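You operate a simulated robot arm through the tools that you are given. There is no shell and no other tool. Be economical: measure what you need, move in short steps, check, and stop when the job is done.

You run a simulated robot arm. Do the job below in one go: nothing can be reset, and whatever is moved stays where it is left.

Task
Take the finished disc out and set the cleaner back to wipe.
Fine: disc on the bench, lid back on.

It is judged by the outcome, as a careful person would: the job done as asked, and still so three seconds after it is handed in. It fails if anything else is knocked over, pushed out of place, dropped, spilled or broken. A push-on lid holds only when it is set on centred and level and pressed home; a screw cap is set on level and turned clockwise until tight.

Robot
A 7-joint arm with a two-finger parallel gripper, fixed in place. Base frame: the origin is at the foot of the arm, x ahead of it, y to its left, z up. Readings come in mm, degrees, newtons and seconds.
Its first joint turns from -66.0 to 66.0 degrees. Payload 2.4 kg.
The TCP is the grasp point between the finger pads, 30 mm short of the fingertips. In the tool frame z runs along the fingers and y along their closing line. The gripper opens to 94 mm. The fingers are 28 mm wide and 10 mm thick; the gripper's body (50 by 96 mm) begins 55 mm behind the TCP.
Orientation is told as [roll, pitch, yaw] about the base's x, y, z axes, in that order, counted from this pose: with the fingers straight down and closing along the base's y, the tool's x points along the base's -x, its y along +y and its z along -z.

Tools
- The arm moves only by the tool apply_moves. Its argument "plan" is a list that holds one entry, the list of rows, each a list of 7 numbers: the shift along the tool's x, y, z in m, then the turn, a rotation vector about the tool's x, y, z in degrees, then the finger opening in m, from 0 to 0.094. In form: [[[x, y, z, ax, ay, az, claw], ...]]. A call has 1 to 12 rows; each row shifts and turns the commanded pose from where the row before left it, along the tool's axes as they then stand. A row lasts 0.2 s, in which the tool goes at most 50 mm and 8.6 degrees; a call with a longer step from one row to the next is refused whole, and so is a gripper value outside its range. Where a pose cannot be reached the arm comes as near as it can. A force on the tool above 40 N (or 10 N above the force at the start of the call, whichever is more), or a blocked arm, ends the call early, and 0.2 s more pass. Each finger travels about 153 mm/s and halts on what it meets, pressing with about 36 N; the grip force reading is that of the motor and also rises with nothing between the fingers. The clock runs only during rows and for 0.2 s after the last one: add rows that do not move to give the fingers time. The reply holds the time, the measured pose of the TCP, the force on the tool along the base axes, the opening and the grip force, in the units named above and with some noise, and new pictures: "pictures" is both (left out), scene, wrist or none.
- Cameras (640 x 400 px; columns grow to the right, rows downward): "scene" is fixed at [42.9, 475.7, 1445.2]; the picture's right is [-0.72, -0.70, 0.00], its down [-0.38, 0.39, -0.84] and it looks along [0.59, -0.60, -0.54] (base axes); focal length 222 px, centre (320, 200). "wrist" rides on the gripper at [-37, 0, -58] in the tool frame; the picture's right is [0.00, -1.00, 0.00], its down [0.97, 0.00, -0.24] and it looks along [0.24, 0.00, 0.97] (tool axes); focal length 218 px, centre (320, 200).
- pixel_to_xyz(camera, pixels): for up to 12 pixels [column, row] of the newest picture of that camera ("zoom" is the newest enlarged one), the place [x, y, z] in the base frame of the surface seen there, good to about 2 mm. The clock stands still meanwhile.
- zoom(camera, box): a new picture of the part [left, top, right, bottom] of that camera's present view, enlarged. The clock stands still meanwhile.
- job_done(): hands the job in; it is judged then, once.

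Go step by step. Measure first, check grasps and placings, and put right what went wrong. The budget is 80 turns and 170 pictures, counting those below and the enlarged ones. Unless the task says otherwise, let go and move clear before handing in, and close with one line.

The tools are called after ">>>" as name(argument=value, ...) on one line, values as JSON. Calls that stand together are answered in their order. apply_moves: Moves the arm, as the interface text tells. Its arguments: {"type":"object","properties":{"plan":{"type":"array"},"pictures":{"type":"string","enum":["both","scene","wrist","none"]}},"required":["plan"]} The other tools are called the same way: pixel_to_xyz (camera, pixels) gives the place of the surface under pixels of a picture; zoom (camera, box) takes an enlarged picture of a part of a camera's view; job_done () hands the job in.

At the start:

```text
time: 0.0
tcp_pos: [323.7, 49.3, 1264.6]
tcp_rot: [0.0, 0.0, 0.0]
contact_force: [-0.3, -0.2, -0.7]
finger_gap: 94.0
grasp_force: 0.1
```

scene: 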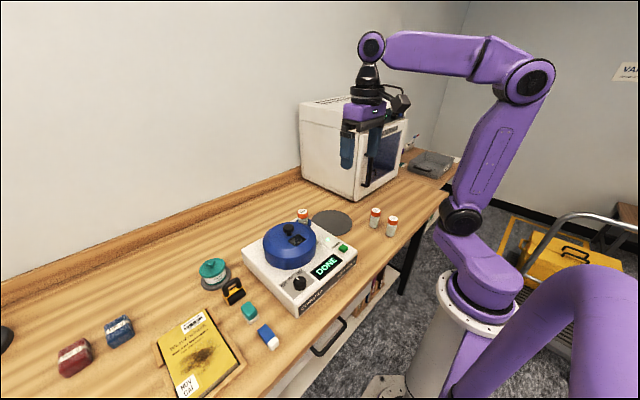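
wrist: 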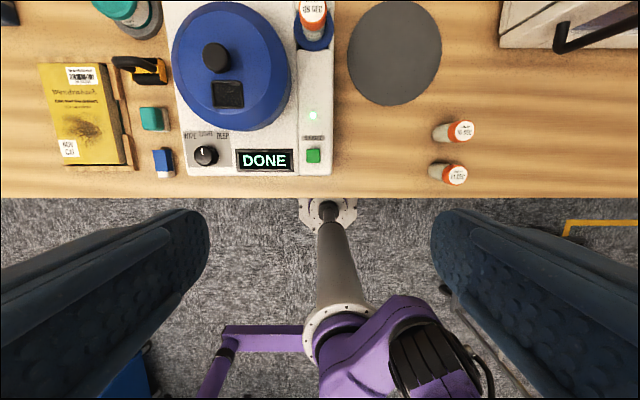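

The display reads DONE. The blue lid with its knob sits at wrist (230,65), the mode dial at (206,155) and a green button at (313,155). I'll zoom in on the machine and measure.

>>> zoom(camera="wrist", box=[150, 0, 350, 190])

>>> zoom(camera="scene", box=[220, 190, 420, 325])

>>> pixel_to_xyz(camera="wrist", pixels=[[216, 57], [228, 94], [231, 5], [231, 124], [175, 65], [288, 65], [206, 155], [313, 155], [395, 50], [313, 15], [250, 180], [184, 125]])

```text
2.11 times, centred on (250, 95) of wrist
```

zoom: 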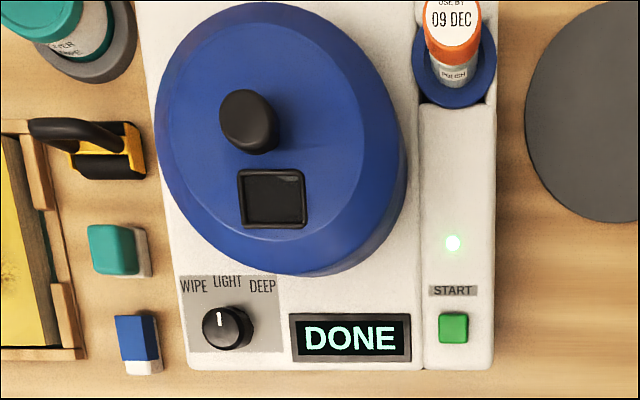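

```text
2.96 times, centred on (320, 258) of scene
```

zoom: 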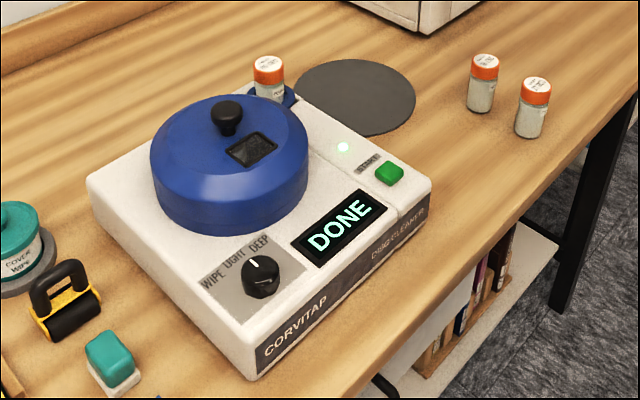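

```text
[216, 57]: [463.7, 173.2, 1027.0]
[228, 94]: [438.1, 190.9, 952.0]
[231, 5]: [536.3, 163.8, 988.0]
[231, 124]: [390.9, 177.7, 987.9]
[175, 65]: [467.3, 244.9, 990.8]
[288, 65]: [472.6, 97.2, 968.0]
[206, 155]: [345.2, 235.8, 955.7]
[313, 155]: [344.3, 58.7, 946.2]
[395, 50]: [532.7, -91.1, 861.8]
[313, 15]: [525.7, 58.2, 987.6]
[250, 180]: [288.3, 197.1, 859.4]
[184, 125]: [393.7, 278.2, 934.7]
```

The lid centre and knob are near (464,172), with the knob top at z≈1027, and the bench is at ≈860. I'll move above the machine for a better look.

>>> apply_moves(plan=[[[-0.04, 0.03, 0, 0, 0, 0, 0.094], [-0.04, 0.03, 0, 0, 0, 0, 0.094], [-0.04, 0.03, 0, 0, 0, 0, 0.094], [-0.02, 0.03, 0, 0, 0, 0, 0.094], [0, 0, 0, 0, 0, 0, 0.094]]])

```text
time: 1.2
tcp_pos: [464.0, 166.7, 1263.3]
tcp_rot: [0.1, 0.0, 0.0]
contact_force: [0.2, -0.7, 0.5]
finger_gap: 94.0
grasp_force: 0.1
```

scene: 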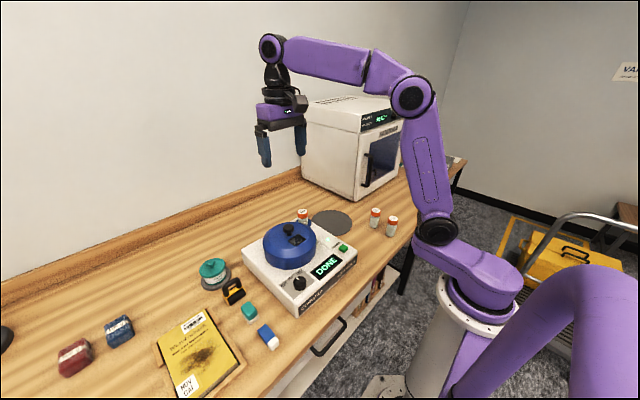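
wrist: 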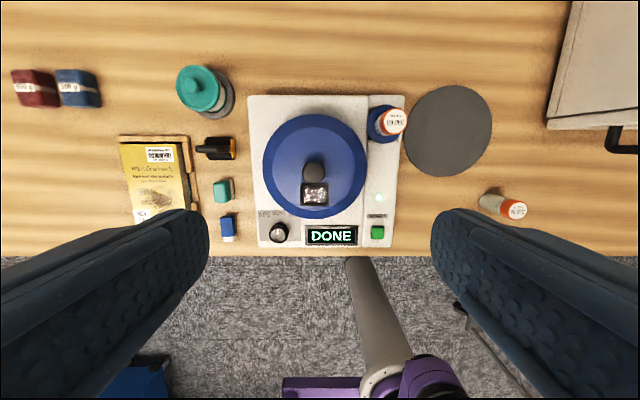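

>>> zoom(camera="wrist", box=[240, 85, 420, 255])

>>> zoom(camera="wrist", box=[110, 50, 260, 250])

>>> pixel_to_xyz(camera="wrist", pixels=[[313, 172], [313, 116], [313, 219], [263, 165], [366, 165], [278, 232], [405, 130], [492, 130], [448, 87], [448, 176], [394, 120], [550, 128]])

```text
2.35 times, centred on (330, 170) of wrist
```

zoom: 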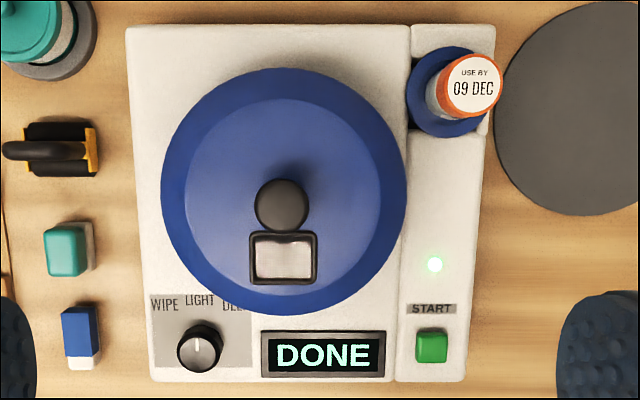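

```text
2.00 times, centred on (185, 150) of wrist
```

zoom: 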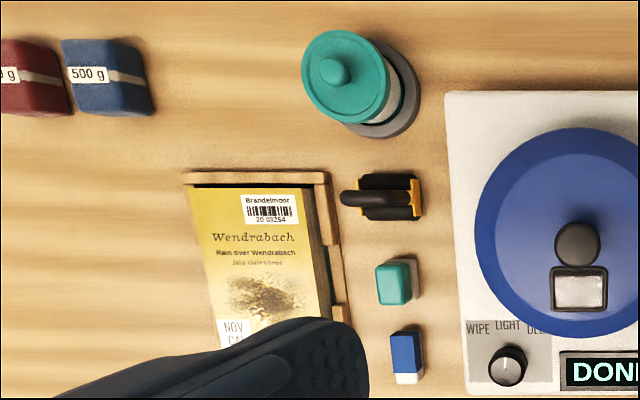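

```text
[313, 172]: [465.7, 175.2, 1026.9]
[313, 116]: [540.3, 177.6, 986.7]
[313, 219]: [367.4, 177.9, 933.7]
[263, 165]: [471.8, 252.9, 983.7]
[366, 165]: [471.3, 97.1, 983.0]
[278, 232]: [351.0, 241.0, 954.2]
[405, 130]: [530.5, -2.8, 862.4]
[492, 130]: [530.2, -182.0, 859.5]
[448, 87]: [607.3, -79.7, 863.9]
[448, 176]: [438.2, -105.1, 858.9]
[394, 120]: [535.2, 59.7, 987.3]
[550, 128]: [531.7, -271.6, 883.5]
```

>>> pixel_to_xyz(camera="wrist", pixels=[[290, 172], [337, 172], [300, 172], [327, 172], [313, 150], [313, 130], [280, 165], [345, 165], [305, 172], [322, 172], [313, 164], [314, 195]])

>>> zoom(camera="scene", box=[250, 200, 340, 275])

```text
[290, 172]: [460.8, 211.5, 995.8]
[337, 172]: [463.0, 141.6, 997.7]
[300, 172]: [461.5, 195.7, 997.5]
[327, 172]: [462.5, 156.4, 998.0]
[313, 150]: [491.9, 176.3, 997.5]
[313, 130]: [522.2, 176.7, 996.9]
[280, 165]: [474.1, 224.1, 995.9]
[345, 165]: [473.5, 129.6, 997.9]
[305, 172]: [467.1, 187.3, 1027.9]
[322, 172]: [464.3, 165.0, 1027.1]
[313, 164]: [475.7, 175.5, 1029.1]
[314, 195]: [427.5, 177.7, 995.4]
```

```text
5.33 times, centred on (295, 238) of scene
```

zoom: 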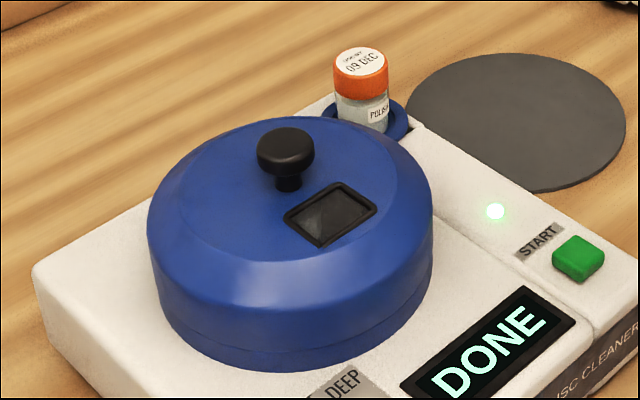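

The lid top is at z≈997, and the knob spans 1010–1028 with a stem below, centred at (465.5,175.5). I'll descend to just above it.

>>> apply_moves(plan=[[[-0.0015, 0.0088, 0.04, 0, 0, 0, 0.07], [0, 0, 0.04, 0, 0, 0, 0.07], [0, 0, 0.04, 0, 0, 0, 0.07], [0, 0, 0.04, 0, 0, 0, 0.07], [0, 0, 0.02, 0, 0, 0, 0.07], [0, 0, 0, 0, 0, 0, 0.07]]])

```text
time: 2.6
tcp_pos: [464.8, 178.3, 1082.1]
tcp_rot: [0.1, 0.0, 0.0]
contact_force: [0.5, -0.5, -0.4]
finger_gap: 69.9
grasp_force: 0.0
```

scene: 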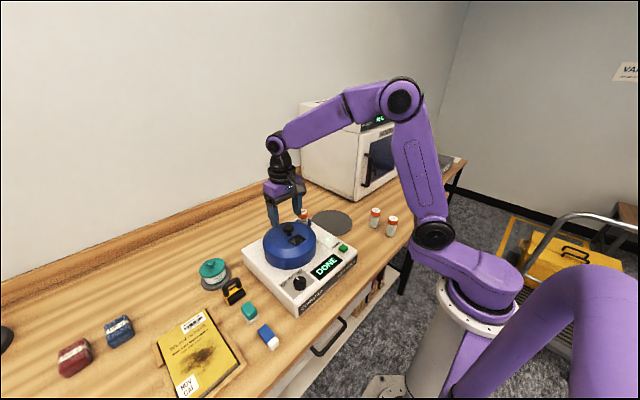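
wrist: 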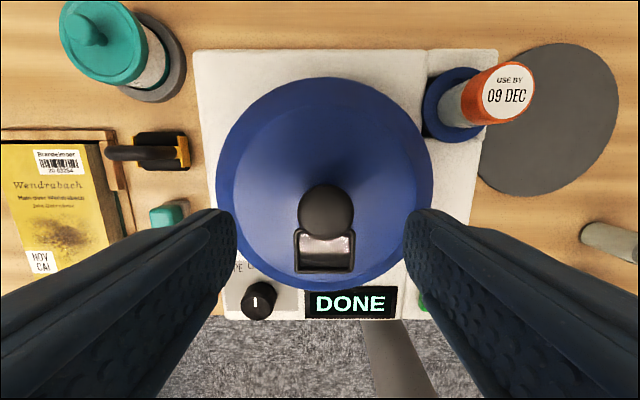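

The knob is at pixel 326, about 3 mm toward -y. I'll correct that, descend to TCP z≈1032 and close.

>>> apply_moves(plan=[[[-0.0005, -0.0028, 0.03, 0, 0, 0, 0.07], [0, 0, 0.019, 0, 0, 0, 0.07], [0, 0, 0, 0, 0, 0, 0.07], [0, 0, 0, 0, 0, 0, 0.04], [0, 0, 0, 0, 0, 0, 0.02], [0, 0, 0, 0, 0, 0, 0.015], [0, 0, 0, 0, 0, 0, 0.015]]])

```text
time: 4.2
tcp_pos: [463.6, 175.2, 1035.0]
tcp_rot: [0.0, 0.0, -0.1]
contact_force: [1.0, -0.5, -0.2]
finger_gap: 30.6
grasp_force: 35.8
```

scene: 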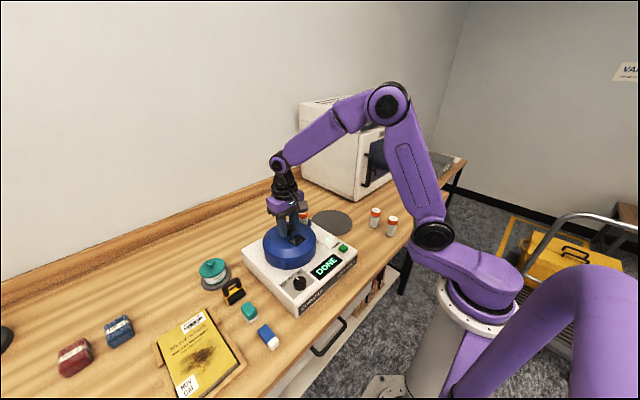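
wrist: 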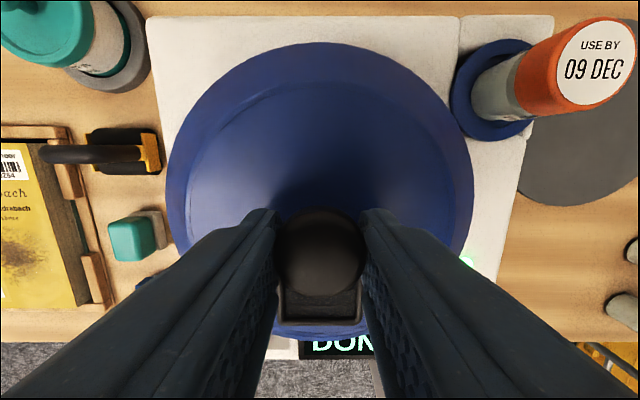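

The knob is gripped at 30.6 mm. Next I'll lift straight up gently.

>>> apply_moves(plan=[[[0, 0, -0.005, 0, 0, 0, 0.015], [0, 0, -0.005, 0, 0, 0, 0.015], [0, 0, -0.01, 0, 0, 0, 0.015], [0, 0, -0.02, 0, 0, 0, 0.015], [0, 0, 0, 0, 0, 0, 0.015]]])

```text
time: 5.4
tcp_pos: [466.1, 174.0, 1076.6]
tcp_rot: [0.0, 0.0, 0.0]
contact_force: [0.4, -0.2, -0.9]
finger_gap: 30.6
grasp_force: 36.6
```

scene: 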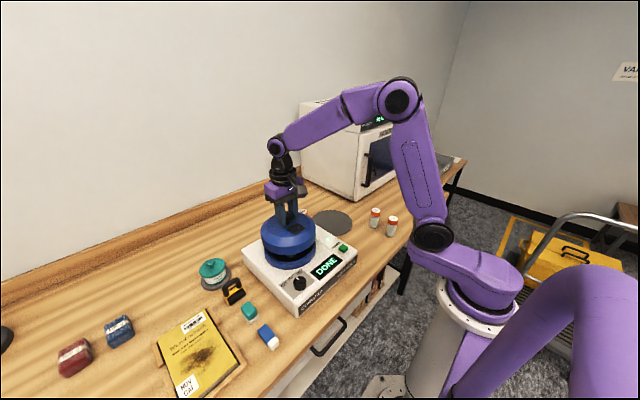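
wrist: 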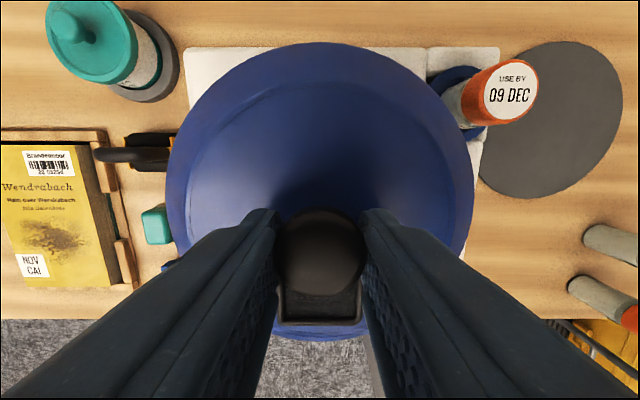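

The lid came free. I'll raise it clear of the vial and carry it over the grey mat.

>>> apply_moves(plan=[[[0, 0, -0.03, 0, 0, 0, 0.015], [0, 0, -0.03, 0, 0, 0, 0.015], [0, 0, -0.02, 0, 0, 0, 0.015], [-0.01, -0.04, 0, 0, 0, 0, 0.015], [-0.01, -0.04, 0, 0, 0, 0, 0.015], [-0.01, -0.04, 0, 0, 0, 0, 0.015], [-0.01, -0.04, 0, 0, 0, 0, 0.015], [-0.01, -0.04, 0, 0, 0, 0, 0.015], [-0.009, -0.04, 0, 0, 0, 0, 0.015], [0, -0.026, 0, 0, 0, 0, 0.015], [0, 0, 0, 0, 0, 0, 0.015]]])

```text
time: 7.8
tcp_pos: [522.9, -94.7, 1154.7]
tcp_rot: [0.0, 0.0, 0.0]
contact_force: [-0.8, 0.0, -0.8]
finger_gap: 30.8
grasp_force: 36.1
```

scene: 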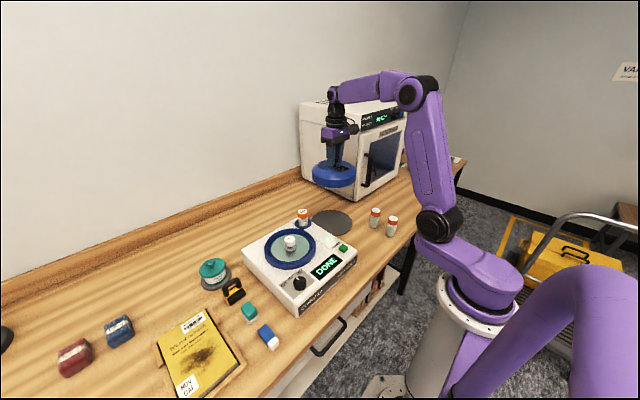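
wrist: 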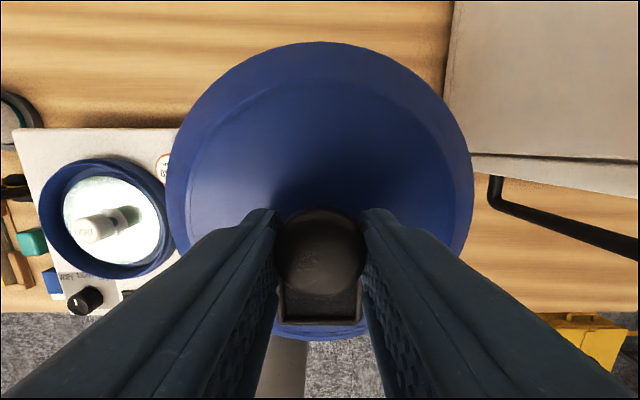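

The disc is visible with a white hub clamp or cap on it. I'll zoom in for detail before lowering the lid.

>>> zoom(camera="scene", box=[240, 200, 360, 300])

>>> pixel_to_xyz(camera="scene", pixels=[[290, 238], [290, 247], [275, 247], [307, 240], [290, 262], [290, 230], [375, 225], [391, 233], [330, 210], [311, 222], [353, 222], [330, 233]])

```text
4.00 times, centred on (300, 250) of scene
```

zoom: 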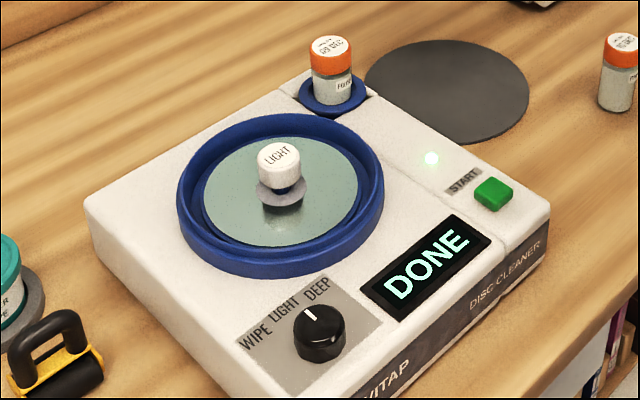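

```text
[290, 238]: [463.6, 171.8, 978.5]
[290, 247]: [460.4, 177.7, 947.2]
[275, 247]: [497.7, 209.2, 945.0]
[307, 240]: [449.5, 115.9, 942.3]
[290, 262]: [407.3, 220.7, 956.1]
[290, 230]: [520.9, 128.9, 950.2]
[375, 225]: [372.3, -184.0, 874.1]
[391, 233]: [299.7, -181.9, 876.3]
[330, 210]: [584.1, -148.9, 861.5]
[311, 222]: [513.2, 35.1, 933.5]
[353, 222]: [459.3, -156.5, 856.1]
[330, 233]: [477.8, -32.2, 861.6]
```

I'll lower the lid onto the mat, slowly at the end.

>>> apply_moves(plan=[[[0, 0, 0.04, 0, 0, 0, 0.015], [0, 0, 0.04, 0, 0, 0, 0.015], [0, 0, 0.04, 0, 0, 0, 0.015], [0, 0, 0.04, 0, 0, 0, 0.015], [0, 0, 0.015, 0, 0, 0, 0.015], [0, 0, 0.005, 0, 0, 0, 0.015], [0, 0, 0, 0, 0, 0, 0.015]]])

>>> zoom(camera="scene", box=[180, 240, 260, 310])

>>> zoom(camera="scene", box=[260, 220, 320, 275])

```text
time: 9.4
tcp_pos: [525.3, -90.7, 976.1]
tcp_rot: [0.0, -0.1, 0.0]
contact_force: [-0.6, 0.4, -1.5]
finger_gap: 30.6
grasp_force: 36.2
```

scene: 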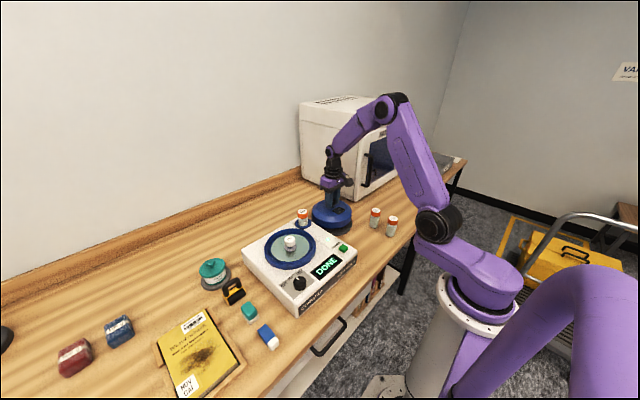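
wrist: 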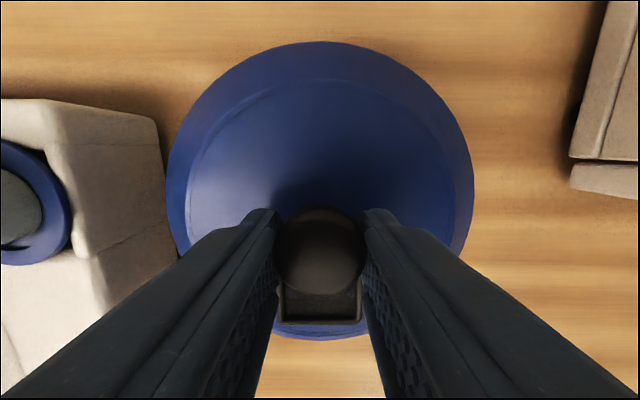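

```text
5.71 times, centred on (220, 275) of scene
```

zoom: 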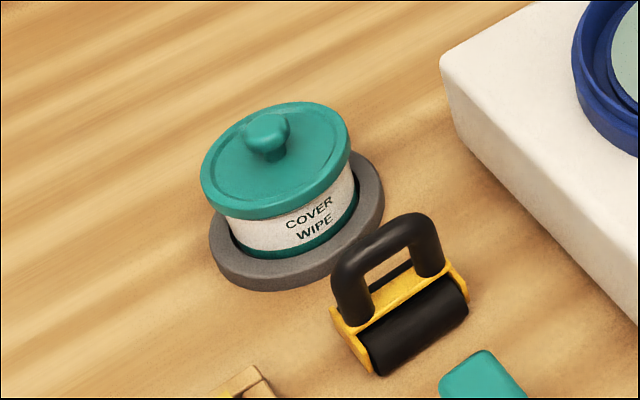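

```text
7.27 times, centred on (290, 248) of scene
```

zoom: 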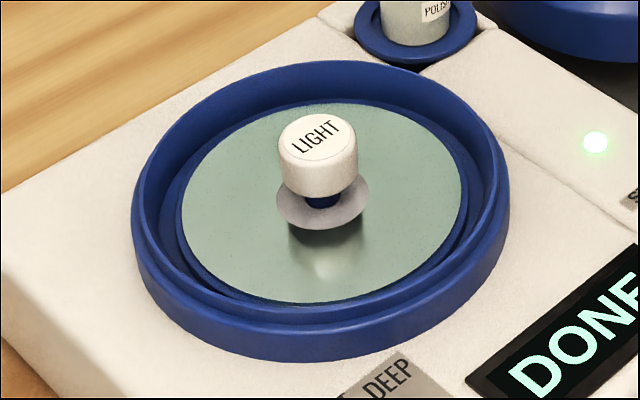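

The lid is nearly down. The disc is held under a white "LIGHT" cap on a blue spindle. I'll finish setting the lid down.

>>> apply_moves(plan=[[[0, 0, 0.004, 0, 0, 0, 0.015], [0, 0, 0.004, 0, 0, 0, 0.015], [0, 0, 0.003, 0, 0, 0, 0.015], [0, 0, 0.002, 0, 0, 0, 0.015], [0, 0, 0.002, 0, 0, 0, 0.015], [0, 0, 0, 0, 0, 0, 0.015]]])

>>> zoom(camera="scene", box=[290, 170, 380, 245])

```text
time: 10.8
tcp_pos: [524.4, -91.8, 960.3]
tcp_rot: [0.0, 0.0, 0.1]
contact_force: [-0.4, -1.4, -1.0]
finger_gap: 30.6
grasp_force: 36.3
```

scene: 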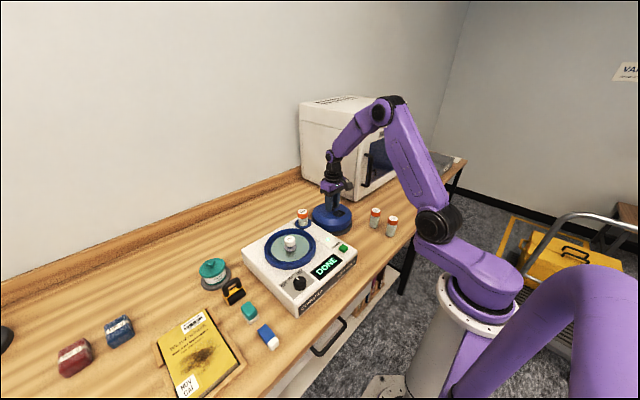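
wrist: 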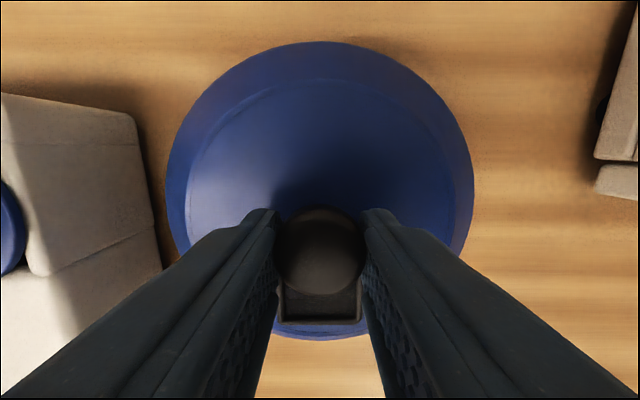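

```text
5.33 times, centred on (335, 208) of scene
```

zoom: 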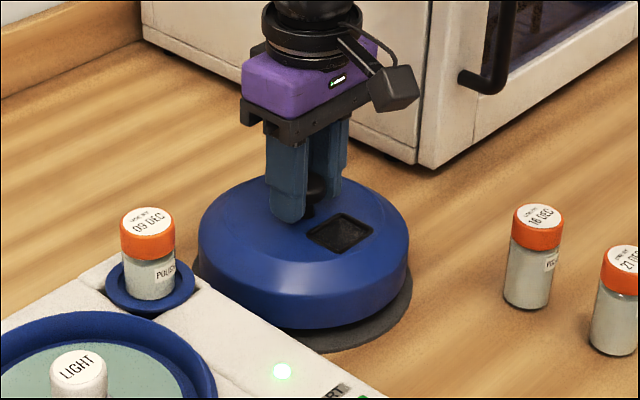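

>>> apply_moves(plan=[[[0, 0, 0.002, 0, 0, 0, 0.015], [0, 0, 0.002, 0, 0, 0, 0.015], [0, 0, 0.002, 0, 0, 0, 0.015], [0, 0, 0.002, 0, 0, 0, 0.015], [0, 0, 0.002, 0, 0, 0, 0.015], [0, 0, 0.002, 0, 0, 0, 0.015]]], pictures="none")

>>> zoom(camera="scene", box=[290, 170, 380, 245])

```text
time: 12.2
tcp_pos: [524.1, -91.8, 948.4]
tcp_rot: [0.0, 0.1, 0.0]
contact_force: [0.2, -0.9, -0.7]
finger_gap: 30.7
grasp_force: 35.8
```

```text
5.33 times, centred on (335, 208) of scene
```

zoom: 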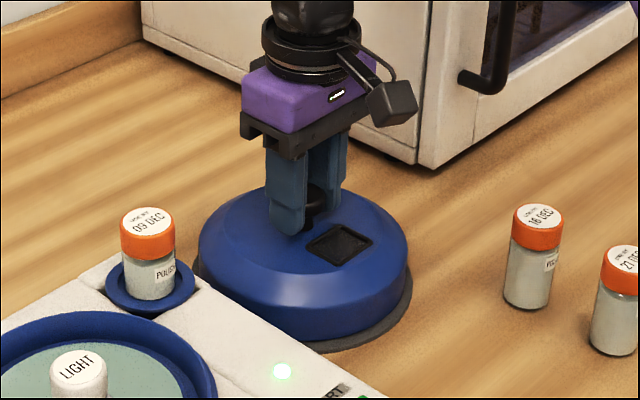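

>>> apply_moves(plan=[[[0, 0, 0.002, 0, 0, 0, 0.015], [0, 0, 0.002, 0, 0, 0, 0.015], [0, 0, 0.002, 0, 0, 0, 0.015], [0, 0, 0.001, 0, 0, 0, 0.015], [0, 0, 0, 0, 0, 0, 0.015]]], pictures="none")

>>> zoom(camera="scene", box=[290, 170, 380, 245])

```text
time: 13.1
tcp_pos: [526.1, -92.0, 946.6]
tcp_rot: [0.0, -0.2, 0.0]
contact_force: [-6.2, -0.2, 8.8]
finger_gap: 30.7
grasp_force: 36.2
stopped in row 4: the force on the tool passed its limit (the readings are from after the stop); the commanded pose is now the measured one
```

```text
5.33 times, centred on (335, 208) of scene
```

zoom: 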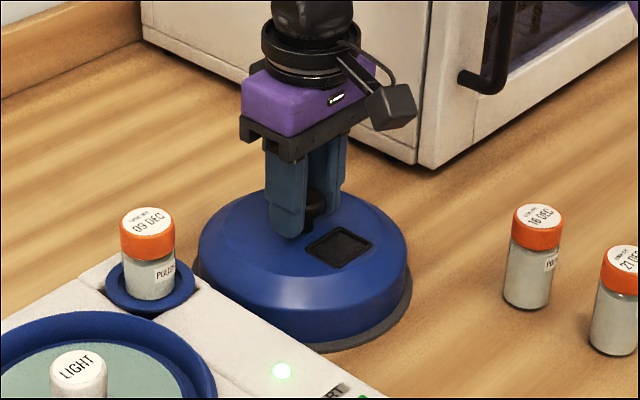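

Contact came at TCP z≈946, so the lid is on the mat. I'll release, rise and move over the machine to look at the disc.

>>> apply_moves(plan=[[[0, 0, 0, 0, 0, 0, 0.05], [0, 0, 0, 0, 0, 0, 0.07], [0, 0, -0.04, 0, 0, 0, 0.07], [0, 0, -0.045, 0, 0, 0, 0.07], [0, 0, -0.045, 0, 0, 0, 0.07], [0, 0, -0.045, 0, 0, 0, 0.07], [0.01, 0.045, 0, 0, 0, 0, 0.07], [0.01, 0.045, 0, 0, 0, 0, 0.07], [0.01, 0.045, 0, 0, 0, 0, 0.07], [0.01, 0.045, 0, 0, 0, 0, 0.07], [0.01, 0.045, 0, 0, 0, 0, 0.07], [0.01, 0.042, 0, 0, 0, 0, 0.07]]])

```text
time: 15.7
tcp_pos: [464.1, 174.4, 1118.1]
tcp_rot: [-0.1, -0.2, 0.0]
contact_force: [-0.5, 0.6, 0.1]
finger_gap: 70.2
grasp_force: 0.1
```

scene: 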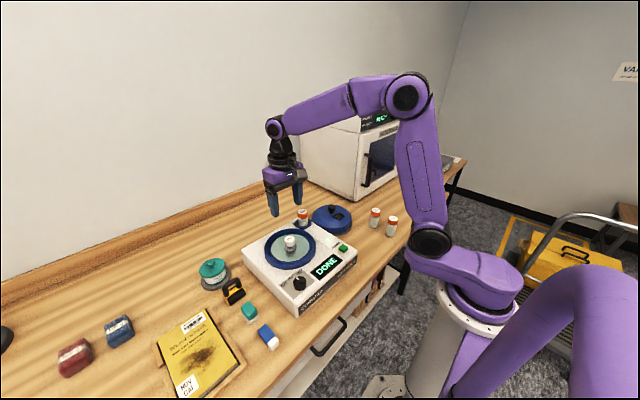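
wrist: 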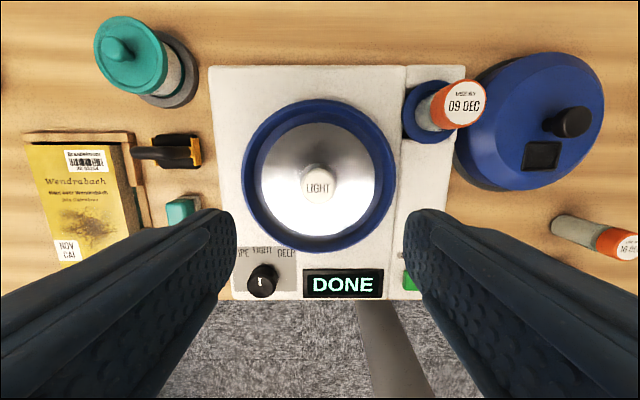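

>>> zoom(camera="wrist", box=[235, 90, 405, 260])

>>> pixel_to_xyz(camera="wrist", pixels=[[318, 186], [306, 186], [330, 186], [335, 155], [318, 140], [262, 186], [375, 180], [250, 180], [390, 180], [318, 100], [318, 125], [264, 280]])

```text
2.35 times, centred on (320, 175) of wrist
```

zoom: 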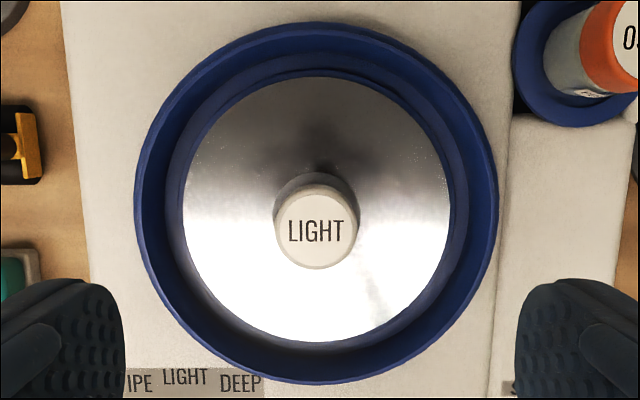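

```text
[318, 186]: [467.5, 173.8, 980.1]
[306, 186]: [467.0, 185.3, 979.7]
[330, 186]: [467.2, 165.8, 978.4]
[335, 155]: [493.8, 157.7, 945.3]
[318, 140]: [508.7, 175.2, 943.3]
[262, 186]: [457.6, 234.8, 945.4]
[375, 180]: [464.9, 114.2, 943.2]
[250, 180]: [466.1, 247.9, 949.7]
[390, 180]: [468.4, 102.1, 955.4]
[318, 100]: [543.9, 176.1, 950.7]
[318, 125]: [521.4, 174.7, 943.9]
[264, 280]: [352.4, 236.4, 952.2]
```

The disc is 120 mm across at z≈944, and the cap spans ≈962–979 at (465,175). I'll grip the cap and try a gentle lift.

>>> apply_moves(plan=[[[-0.001, 0.0006, 0.045, 0, 0, 0, 0.06], [0, 0, 0.045, 0, 0, 0, 0.05], [0, 0, 0.03, 0, 0, 0, 0.05], [0, 0, 0.01, 0, 0, 0, 0.05], [0, 0, 0, 0, 0, 0, 0.05], [0, 0, 0, 0, 0, 0, 0.03], [0, 0, 0, 0, 0, 0, 0.018], [0, 0, 0, 0, 0, 0, 0.018]]])

>>> zoom(camera="scene", box=[260, 210, 330, 275])

```text
time: 17.5
tcp_pos: [465.2, 174.2, 990.0]
tcp_rot: [-0.1, -0.2, -0.1]
contact_force: [-0.3, 0.2, -0.3]
finger_gap: 31.3
grasp_force: 35.3
```

scene: 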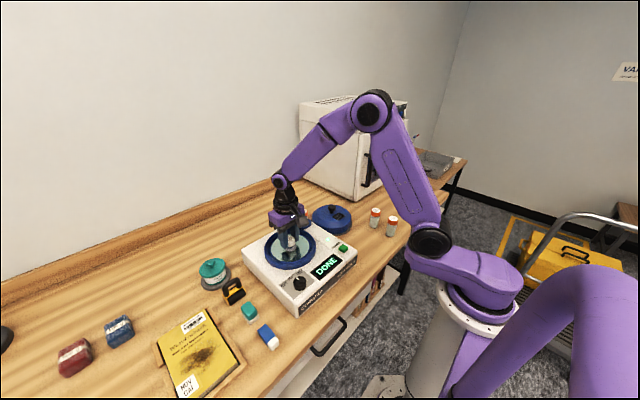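
wrist: 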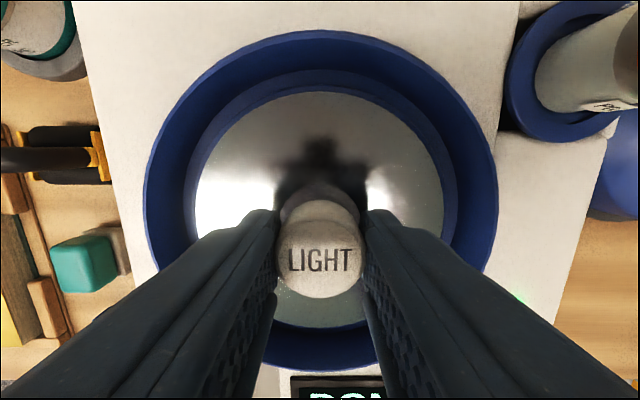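

```text
6.15 times, centred on (295, 242) of scene
```

zoom: 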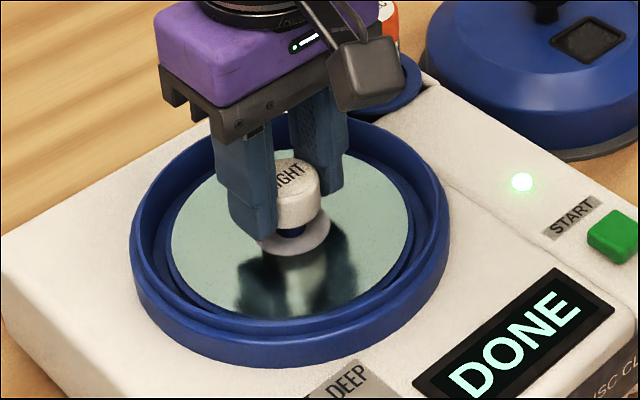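

The cap is held at 31.3 mm. I'll lift it in small steps.

>>> apply_moves(plan=[[[0, 0, -0.003, 0, 0, 0, 0.018], [0, 0, -0.003, 0, 0, 0, 0.018], [0, 0, -0.004, 0, 0, 0, 0.018], [0, 0, -0.005, 0, 0, 0, 0.018], [0, 0, 0, 0, 0, 0, 0.018]]])

>>> zoom(camera="scene", box=[260, 210, 330, 275])

```text
time: 18.7
tcp_pos: [465.9, 176.0, 1004.5]
tcp_rot: [0.0, -0.2, 0.0]
contact_force: [-0.1, 0.3, 0.0]
finger_gap: 31.5
grasp_force: 36.2
```

scene: 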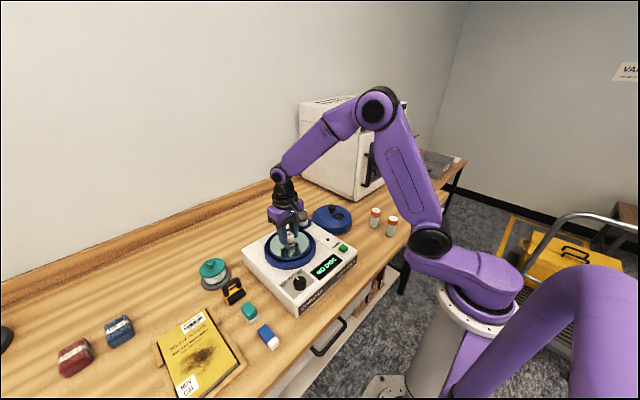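
wrist: 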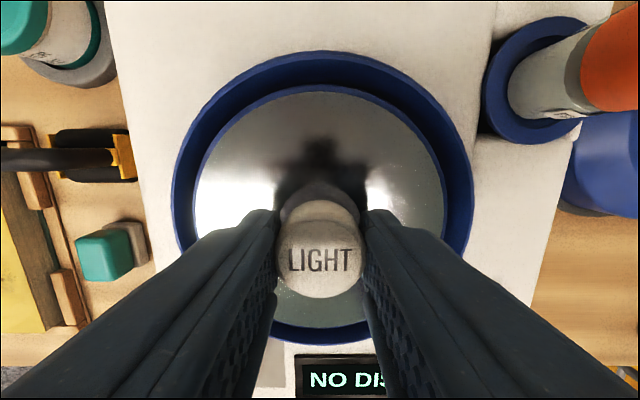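

```text
6.15 times, centred on (295, 242) of scene
```

zoom: 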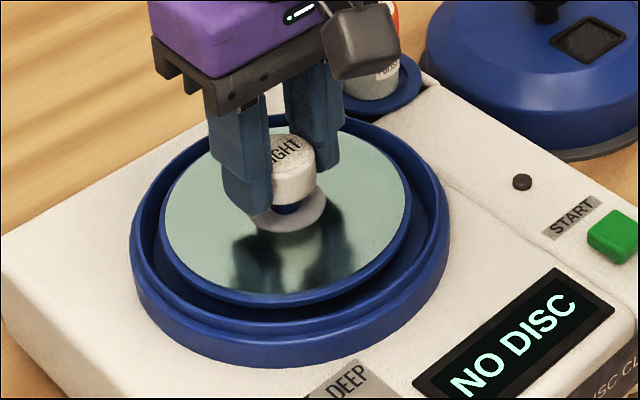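

The disc lifts with the cap and the display says NO DISC. There's a blue edge under the disc, so I'll raise it further to see what comes along.

>>> apply_moves(plan=[[[0, 0, -0.02, 0, 0, 0, 0.018], [0, 0, -0.03, 0, 0, 0, 0.018], [0, 0, -0.03, 0, 0, 0, 0.018], [0, 0, 0, 0, 0, 0, 0.018]]])

>>> zoom(camera="scene", box=[240, 190, 350, 300])

```text
time: 19.7
tcp_pos: [465.8, 175.6, 1086.0]
tcp_rot: [-0.1, -0.2, 0.0]
contact_force: [0.7, 0.2, -0.4]
finger_gap: 31.4
grasp_force: 36.3
```

scene: 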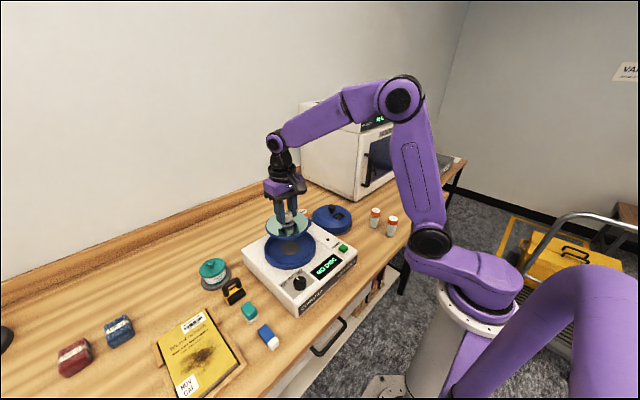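
wrist: 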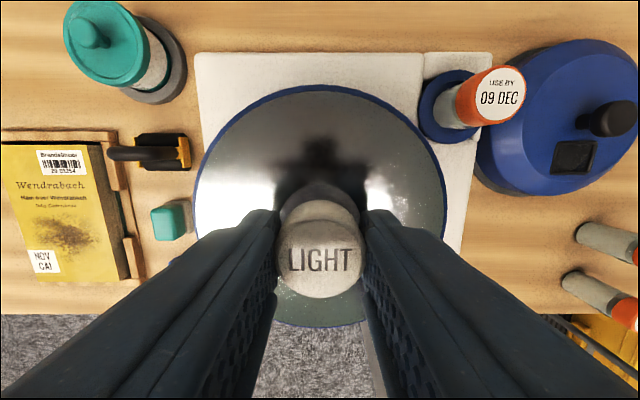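

```text
3.64 times, centred on (295, 245) of scene
```

zoom: 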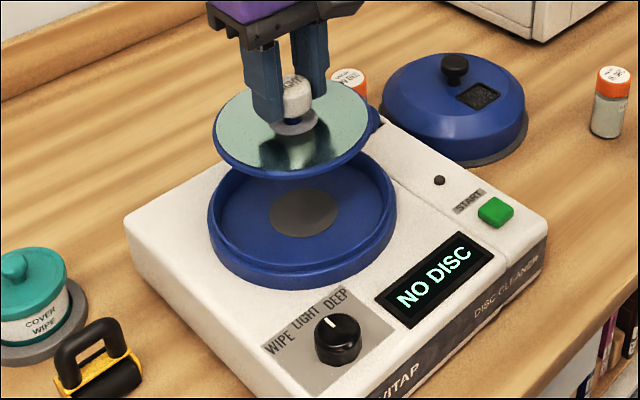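

The disc comes out as one piece with its LIGHT handle and the bowl is empty. I'll measure the free bench spot to the right of the machine's front.

>>> pixel_to_xyz(camera="wrist", pixels=[[500, 310], [480, 250], [580, 232], [568, 282], [470, 200], [520, 193], [460, 255], [550, 310]])

>>> pixel_to_xyz(camera="scene", pixels=[[357, 251], [370, 260], [395, 250], [375, 212], [392, 219], [388, 268], [364, 236], [374, 229]])

```text
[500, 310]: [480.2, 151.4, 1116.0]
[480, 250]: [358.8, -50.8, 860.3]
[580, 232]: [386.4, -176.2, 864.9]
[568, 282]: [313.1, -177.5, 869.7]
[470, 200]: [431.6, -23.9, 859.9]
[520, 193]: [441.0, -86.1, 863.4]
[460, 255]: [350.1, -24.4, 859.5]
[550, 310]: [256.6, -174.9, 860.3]
```

```text
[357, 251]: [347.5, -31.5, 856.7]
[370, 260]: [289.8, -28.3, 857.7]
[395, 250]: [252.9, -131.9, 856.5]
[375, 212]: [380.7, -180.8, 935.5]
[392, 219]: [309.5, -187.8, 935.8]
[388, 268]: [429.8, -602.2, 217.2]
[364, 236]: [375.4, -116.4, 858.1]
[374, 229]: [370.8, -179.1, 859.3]
```

The spot at (350,-70) is clear: vials at y≈-180, lid front edge x≈446, machine edge y≈0 or more. I'll carry the disc there.

>>> apply_moves(plan=[[[0.0193, -0.041, 0, 0, 0, 0, 0.018], [0.0193, -0.041, 0, 0, 0, 0, 0.018], [0.0193, -0.041, 0, 0, 0, 0, 0.018], [0.0193, -0.041, 0, 0, 0, 0, 0.018], [0.0193, -0.041, 0, 0, 0, 0, 0.018], [0.0193, -0.041, 0, 0, 0, 0, 0.018], [0, 0, 0.04, 0, 0, 0, 0.018], [0, 0, 0.04, 0, 0, 0, 0.018], [0, 0, 0.03, 0, 0, 0, 0.018], [0, 0, 0.03, 0, 0, 0, 0.018], [0, 0, 0.015, 0, 0, 0, 0.018], [0, 0, 0, 0, 0, 0, 0.018]]])

>>> zoom(camera="scene", box=[310, 190, 430, 300])

```text
time: 22.3
tcp_pos: [350.3, -69.4, 931.0]
tcp_rot: [-0.1, -0.2, 0.0]
contact_force: [-0.8, -0.1, -0.8]
finger_gap: 31.4
grasp_force: 35.9
```

scene: 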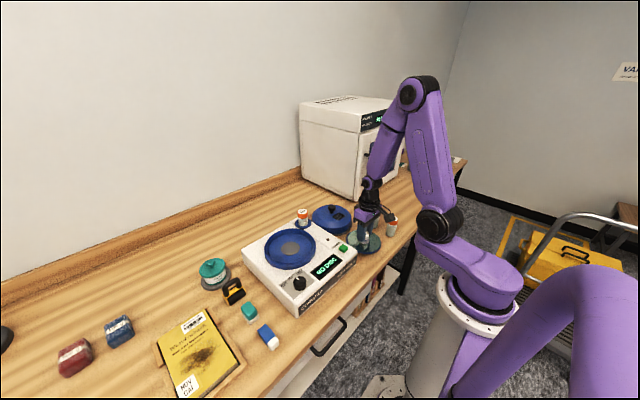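
wrist: 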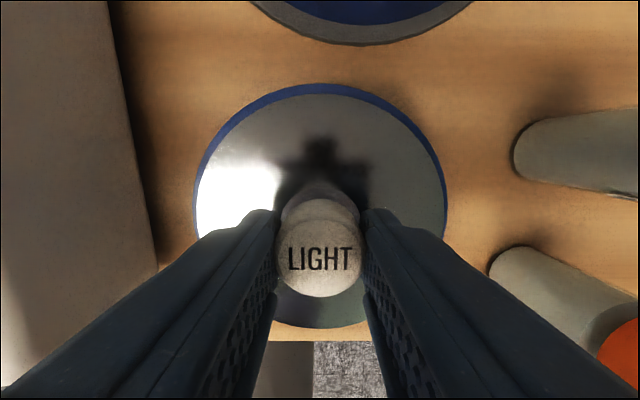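

```text
3.64 times, centred on (370, 245) of scene
```

zoom: 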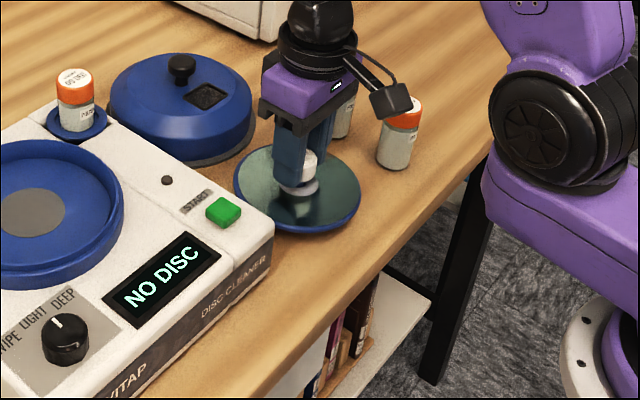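

>>> apply_moves(plan=[[[0, 0, 0.003, 0, 0, 0, 0.018], [0, 0, 0.003, 0, 0, 0, 0.018], [0, 0, 0.003, 0, 0, 0, 0.018], [0, 0, 0.002, 0, 0, 0, 0.018], [0, 0, 0.002, 0, 0, 0, 0.018], [0, 0, 0.002, 0, 0, 0, 0.018], [0, 0, 0.002, 0, 0, 0, 0.018], [0, 0, 0.002, 0, 0, 0, 0.018], [0, 0, 0.002, 0, 0, 0, 0.018]]], pictures="none")

>>> zoom(camera="scene", box=[330, 200, 410, 270])

```text
time: 24.3
tcp_pos: [350.6, -70.8, 908.6]
tcp_rot: [-0.2, -0.3, 0.0]
contact_force: [0.4, -0.8, 8.9]
finger_gap: 31.5
grasp_force: 36.3
```

```text
5.71 times, centred on (370, 235) of scene
```

zoom: 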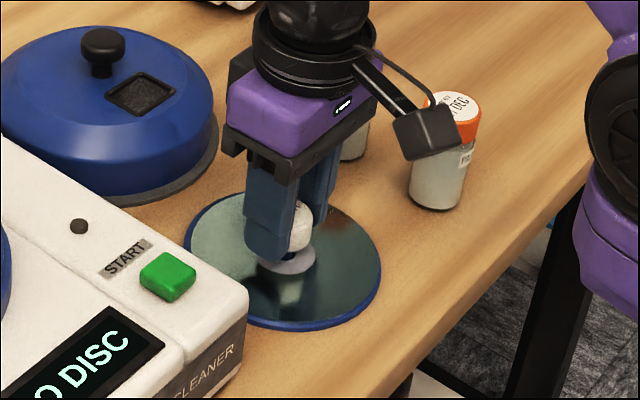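

There's contact at 8.9 N, so the disc rests on the bench. I'll release, rise and look.

>>> apply_moves(plan=[[[0, 0, -0.001, 0, 0, 0, 0.04], [0, 0, 0, 0, 0, 0, 0.06], [0, 0, -0.03, 0, 0, 0, 0.06], [0, 0, -0.045, 0, 0, 0, 0.06], [0, 0, -0.045, 0, 0, 0, 0.06], [0, 0, -0.045, 0, 0, 0, 0.06], [-0.045, 0, 0, 0, 0, 0, 0.07], [-0.045, -0.007, 0, 0, 0, 0, 0.07], [-0.045, -0.007, 0, 0, 0, 0, 0.07], [-0.04, -0.007, 0, 0, 0, 0, 0.07], [0, 0, 0.03, 0, 0, 0, 0.07], [0, 0, 0, 0, 0, 0, 0.07]]])

```text
time: 26.9
tcp_pos: [527.2, -93.2, 1046.4]
tcp_rot: [-0.1, -0.3, -0.1]
contact_force: [0.0, 0.8, -0.2]
finger_gap: 69.7
grasp_force: 0.0
```

scene: 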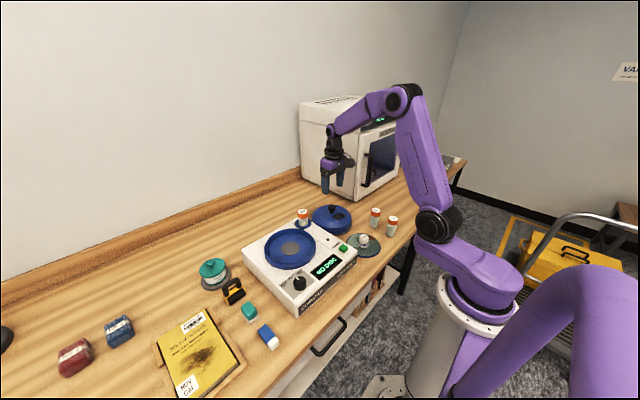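
wrist: 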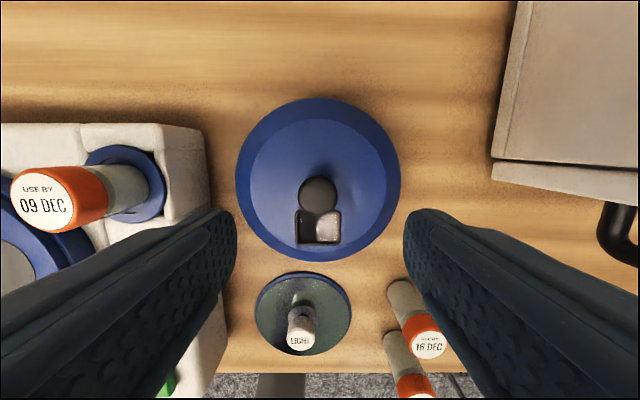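

>>> pixel_to_xyz(camera="wrist", pixels=[[318, 193], [304, 193], [332, 193], [318, 182], [318, 100], [240, 180], [399, 180]])

```text
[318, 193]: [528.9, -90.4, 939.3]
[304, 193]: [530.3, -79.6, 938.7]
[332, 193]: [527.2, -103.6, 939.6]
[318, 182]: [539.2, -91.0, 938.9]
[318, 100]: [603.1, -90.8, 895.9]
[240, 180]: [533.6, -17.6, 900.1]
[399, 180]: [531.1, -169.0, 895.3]
```

The knob is directly beneath. I'll descend and grip it.

>>> apply_moves(plan=[[[0.0005, 0.0012, 0.04, 0, 0, 0, 0.07], [0, 0, 0.04, 0, 0, 0, 0.07], [0, 0, 0.019, 0, 0, 0, 0.07], [0, 0, 0, 0, 0, 0, 0.06], [0, 0, 0, 0, 0, 0, 0.04], [0, 0, 0, 0, 0, 0, 0.02], [0, 0, 0, 0, 0, 0, 0.015], [0, 0, 0, 0, 0, 0, 0.015]]])

```text
time: 28.7
tcp_pos: [525.0, -89.2, 947.2]
tcp_rot: [0.0, -0.2, -0.1]
contact_force: [0.3, -0.3, -0.2]
finger_gap: 30.4
grasp_force: 36.1
```

scene: 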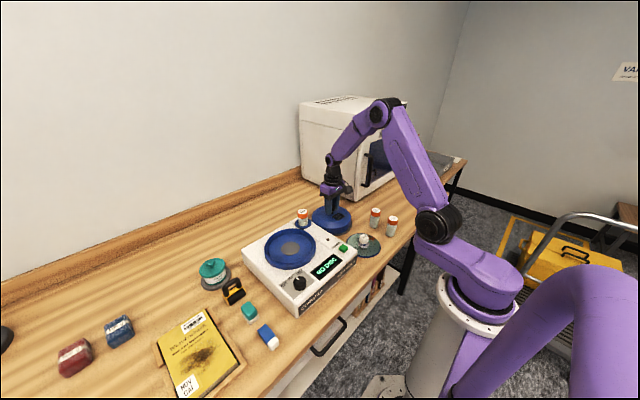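
wrist: 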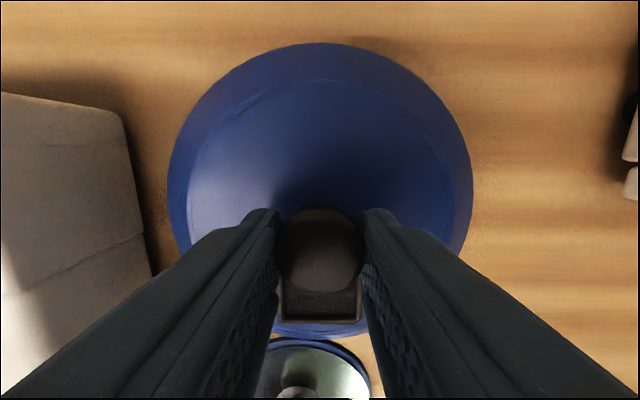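

>>> apply_moves(plan=[[[0, 0, -0.01, 0, 0, 0, 0.015], [0, 0, -0.04, 0, 0, 0, 0.015], [0, 0, -0.048, 0, 0, 0, 0.015], [0, 0, -0.048, 0, 0, 0, 0.015], [0, 0, -0.048, 0, 0, 0, 0.015], [0.01, 0.044, 0, 0, 0, 0, 0.015], [0.01, 0.044, 0, 0, 0, 0, 0.015], [0.01, 0.044, 0, 0, 0, 0, 0.015], [0.01, 0.044, 0, 0, 0, 0, 0.015], [0.01, 0.045, 0, 0, 0, 0, 0.015], [0.0105, 0.045, 0, 0, 0, 0, 0.015], [0, 0, 0, 0, 0, 0, 0.015]]], pictures="scene")

>>> apply_moves(plan=[[[0, 0, 0, 0, 0, 0, 0.015]]])

>>> apply_moves(plan=[[[0, 0, 0, 0, 0, 0, 0.015]]], pictures="none")

>>> apply_moves(plan=[[[0, 0, 0, 0, 0, 0, 0.015]]], pictures="none")

>>> pixel_to_xyz(camera="scene", pixels=[[290, 248]])

```text
time: 31.3
tcp_pos: [462.0, 179.1, 1136.8]
tcp_rot: [-0.1, -0.1, 0.0]
contact_force: [-0.4, -0.1, -0.8]
finger_gap: 30.7
grasp_force: 36.5
```

scene: 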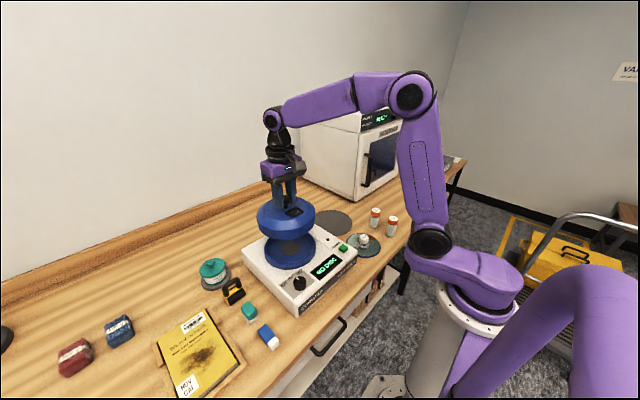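

```text
time: 31.7
tcp_pos: [463.1, 178.3, 1136.9]
tcp_rot: [-0.1, -0.3, 0.0]
contact_force: [-0.4, -0.2, -1.3]
finger_gap: 30.5
grasp_force: 36.3
```

scene: 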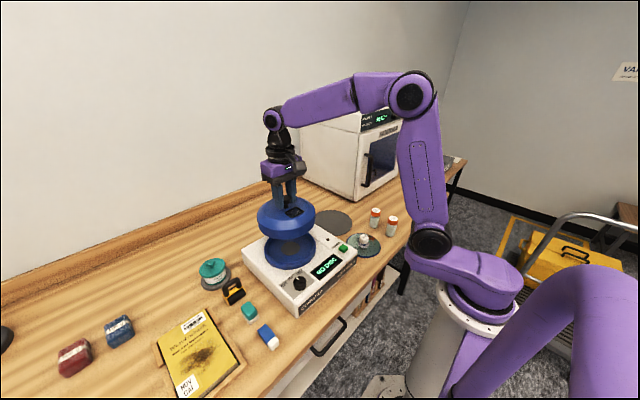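
wrist: 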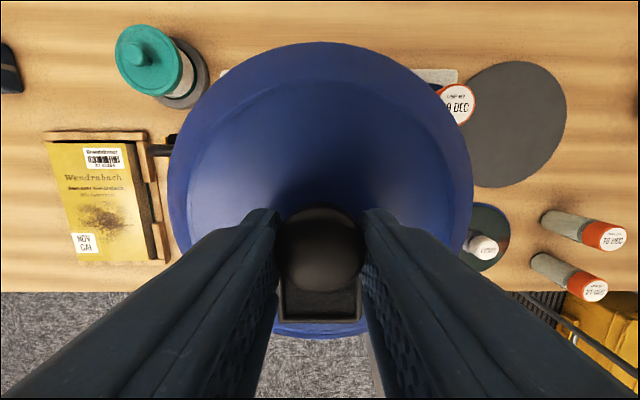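

```text
time: 32.1
tcp_pos: [463.5, 178.3, 1136.9]
tcp_rot: [-0.1, -0.2, 0.0]
contact_force: [-0.9, -0.3, -1.3]
finger_gap: 30.5
grasp_force: 35.9
```

```text
time: 32.5
tcp_pos: [461.7, 177.2, 1136.3]
tcp_rot: [-0.1, -0.2, 0.0]
contact_force: [-1.3, 0.1, -1.2]
finger_gap: 30.6
grasp_force: 36.1
```

```text
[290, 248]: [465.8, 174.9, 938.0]
```

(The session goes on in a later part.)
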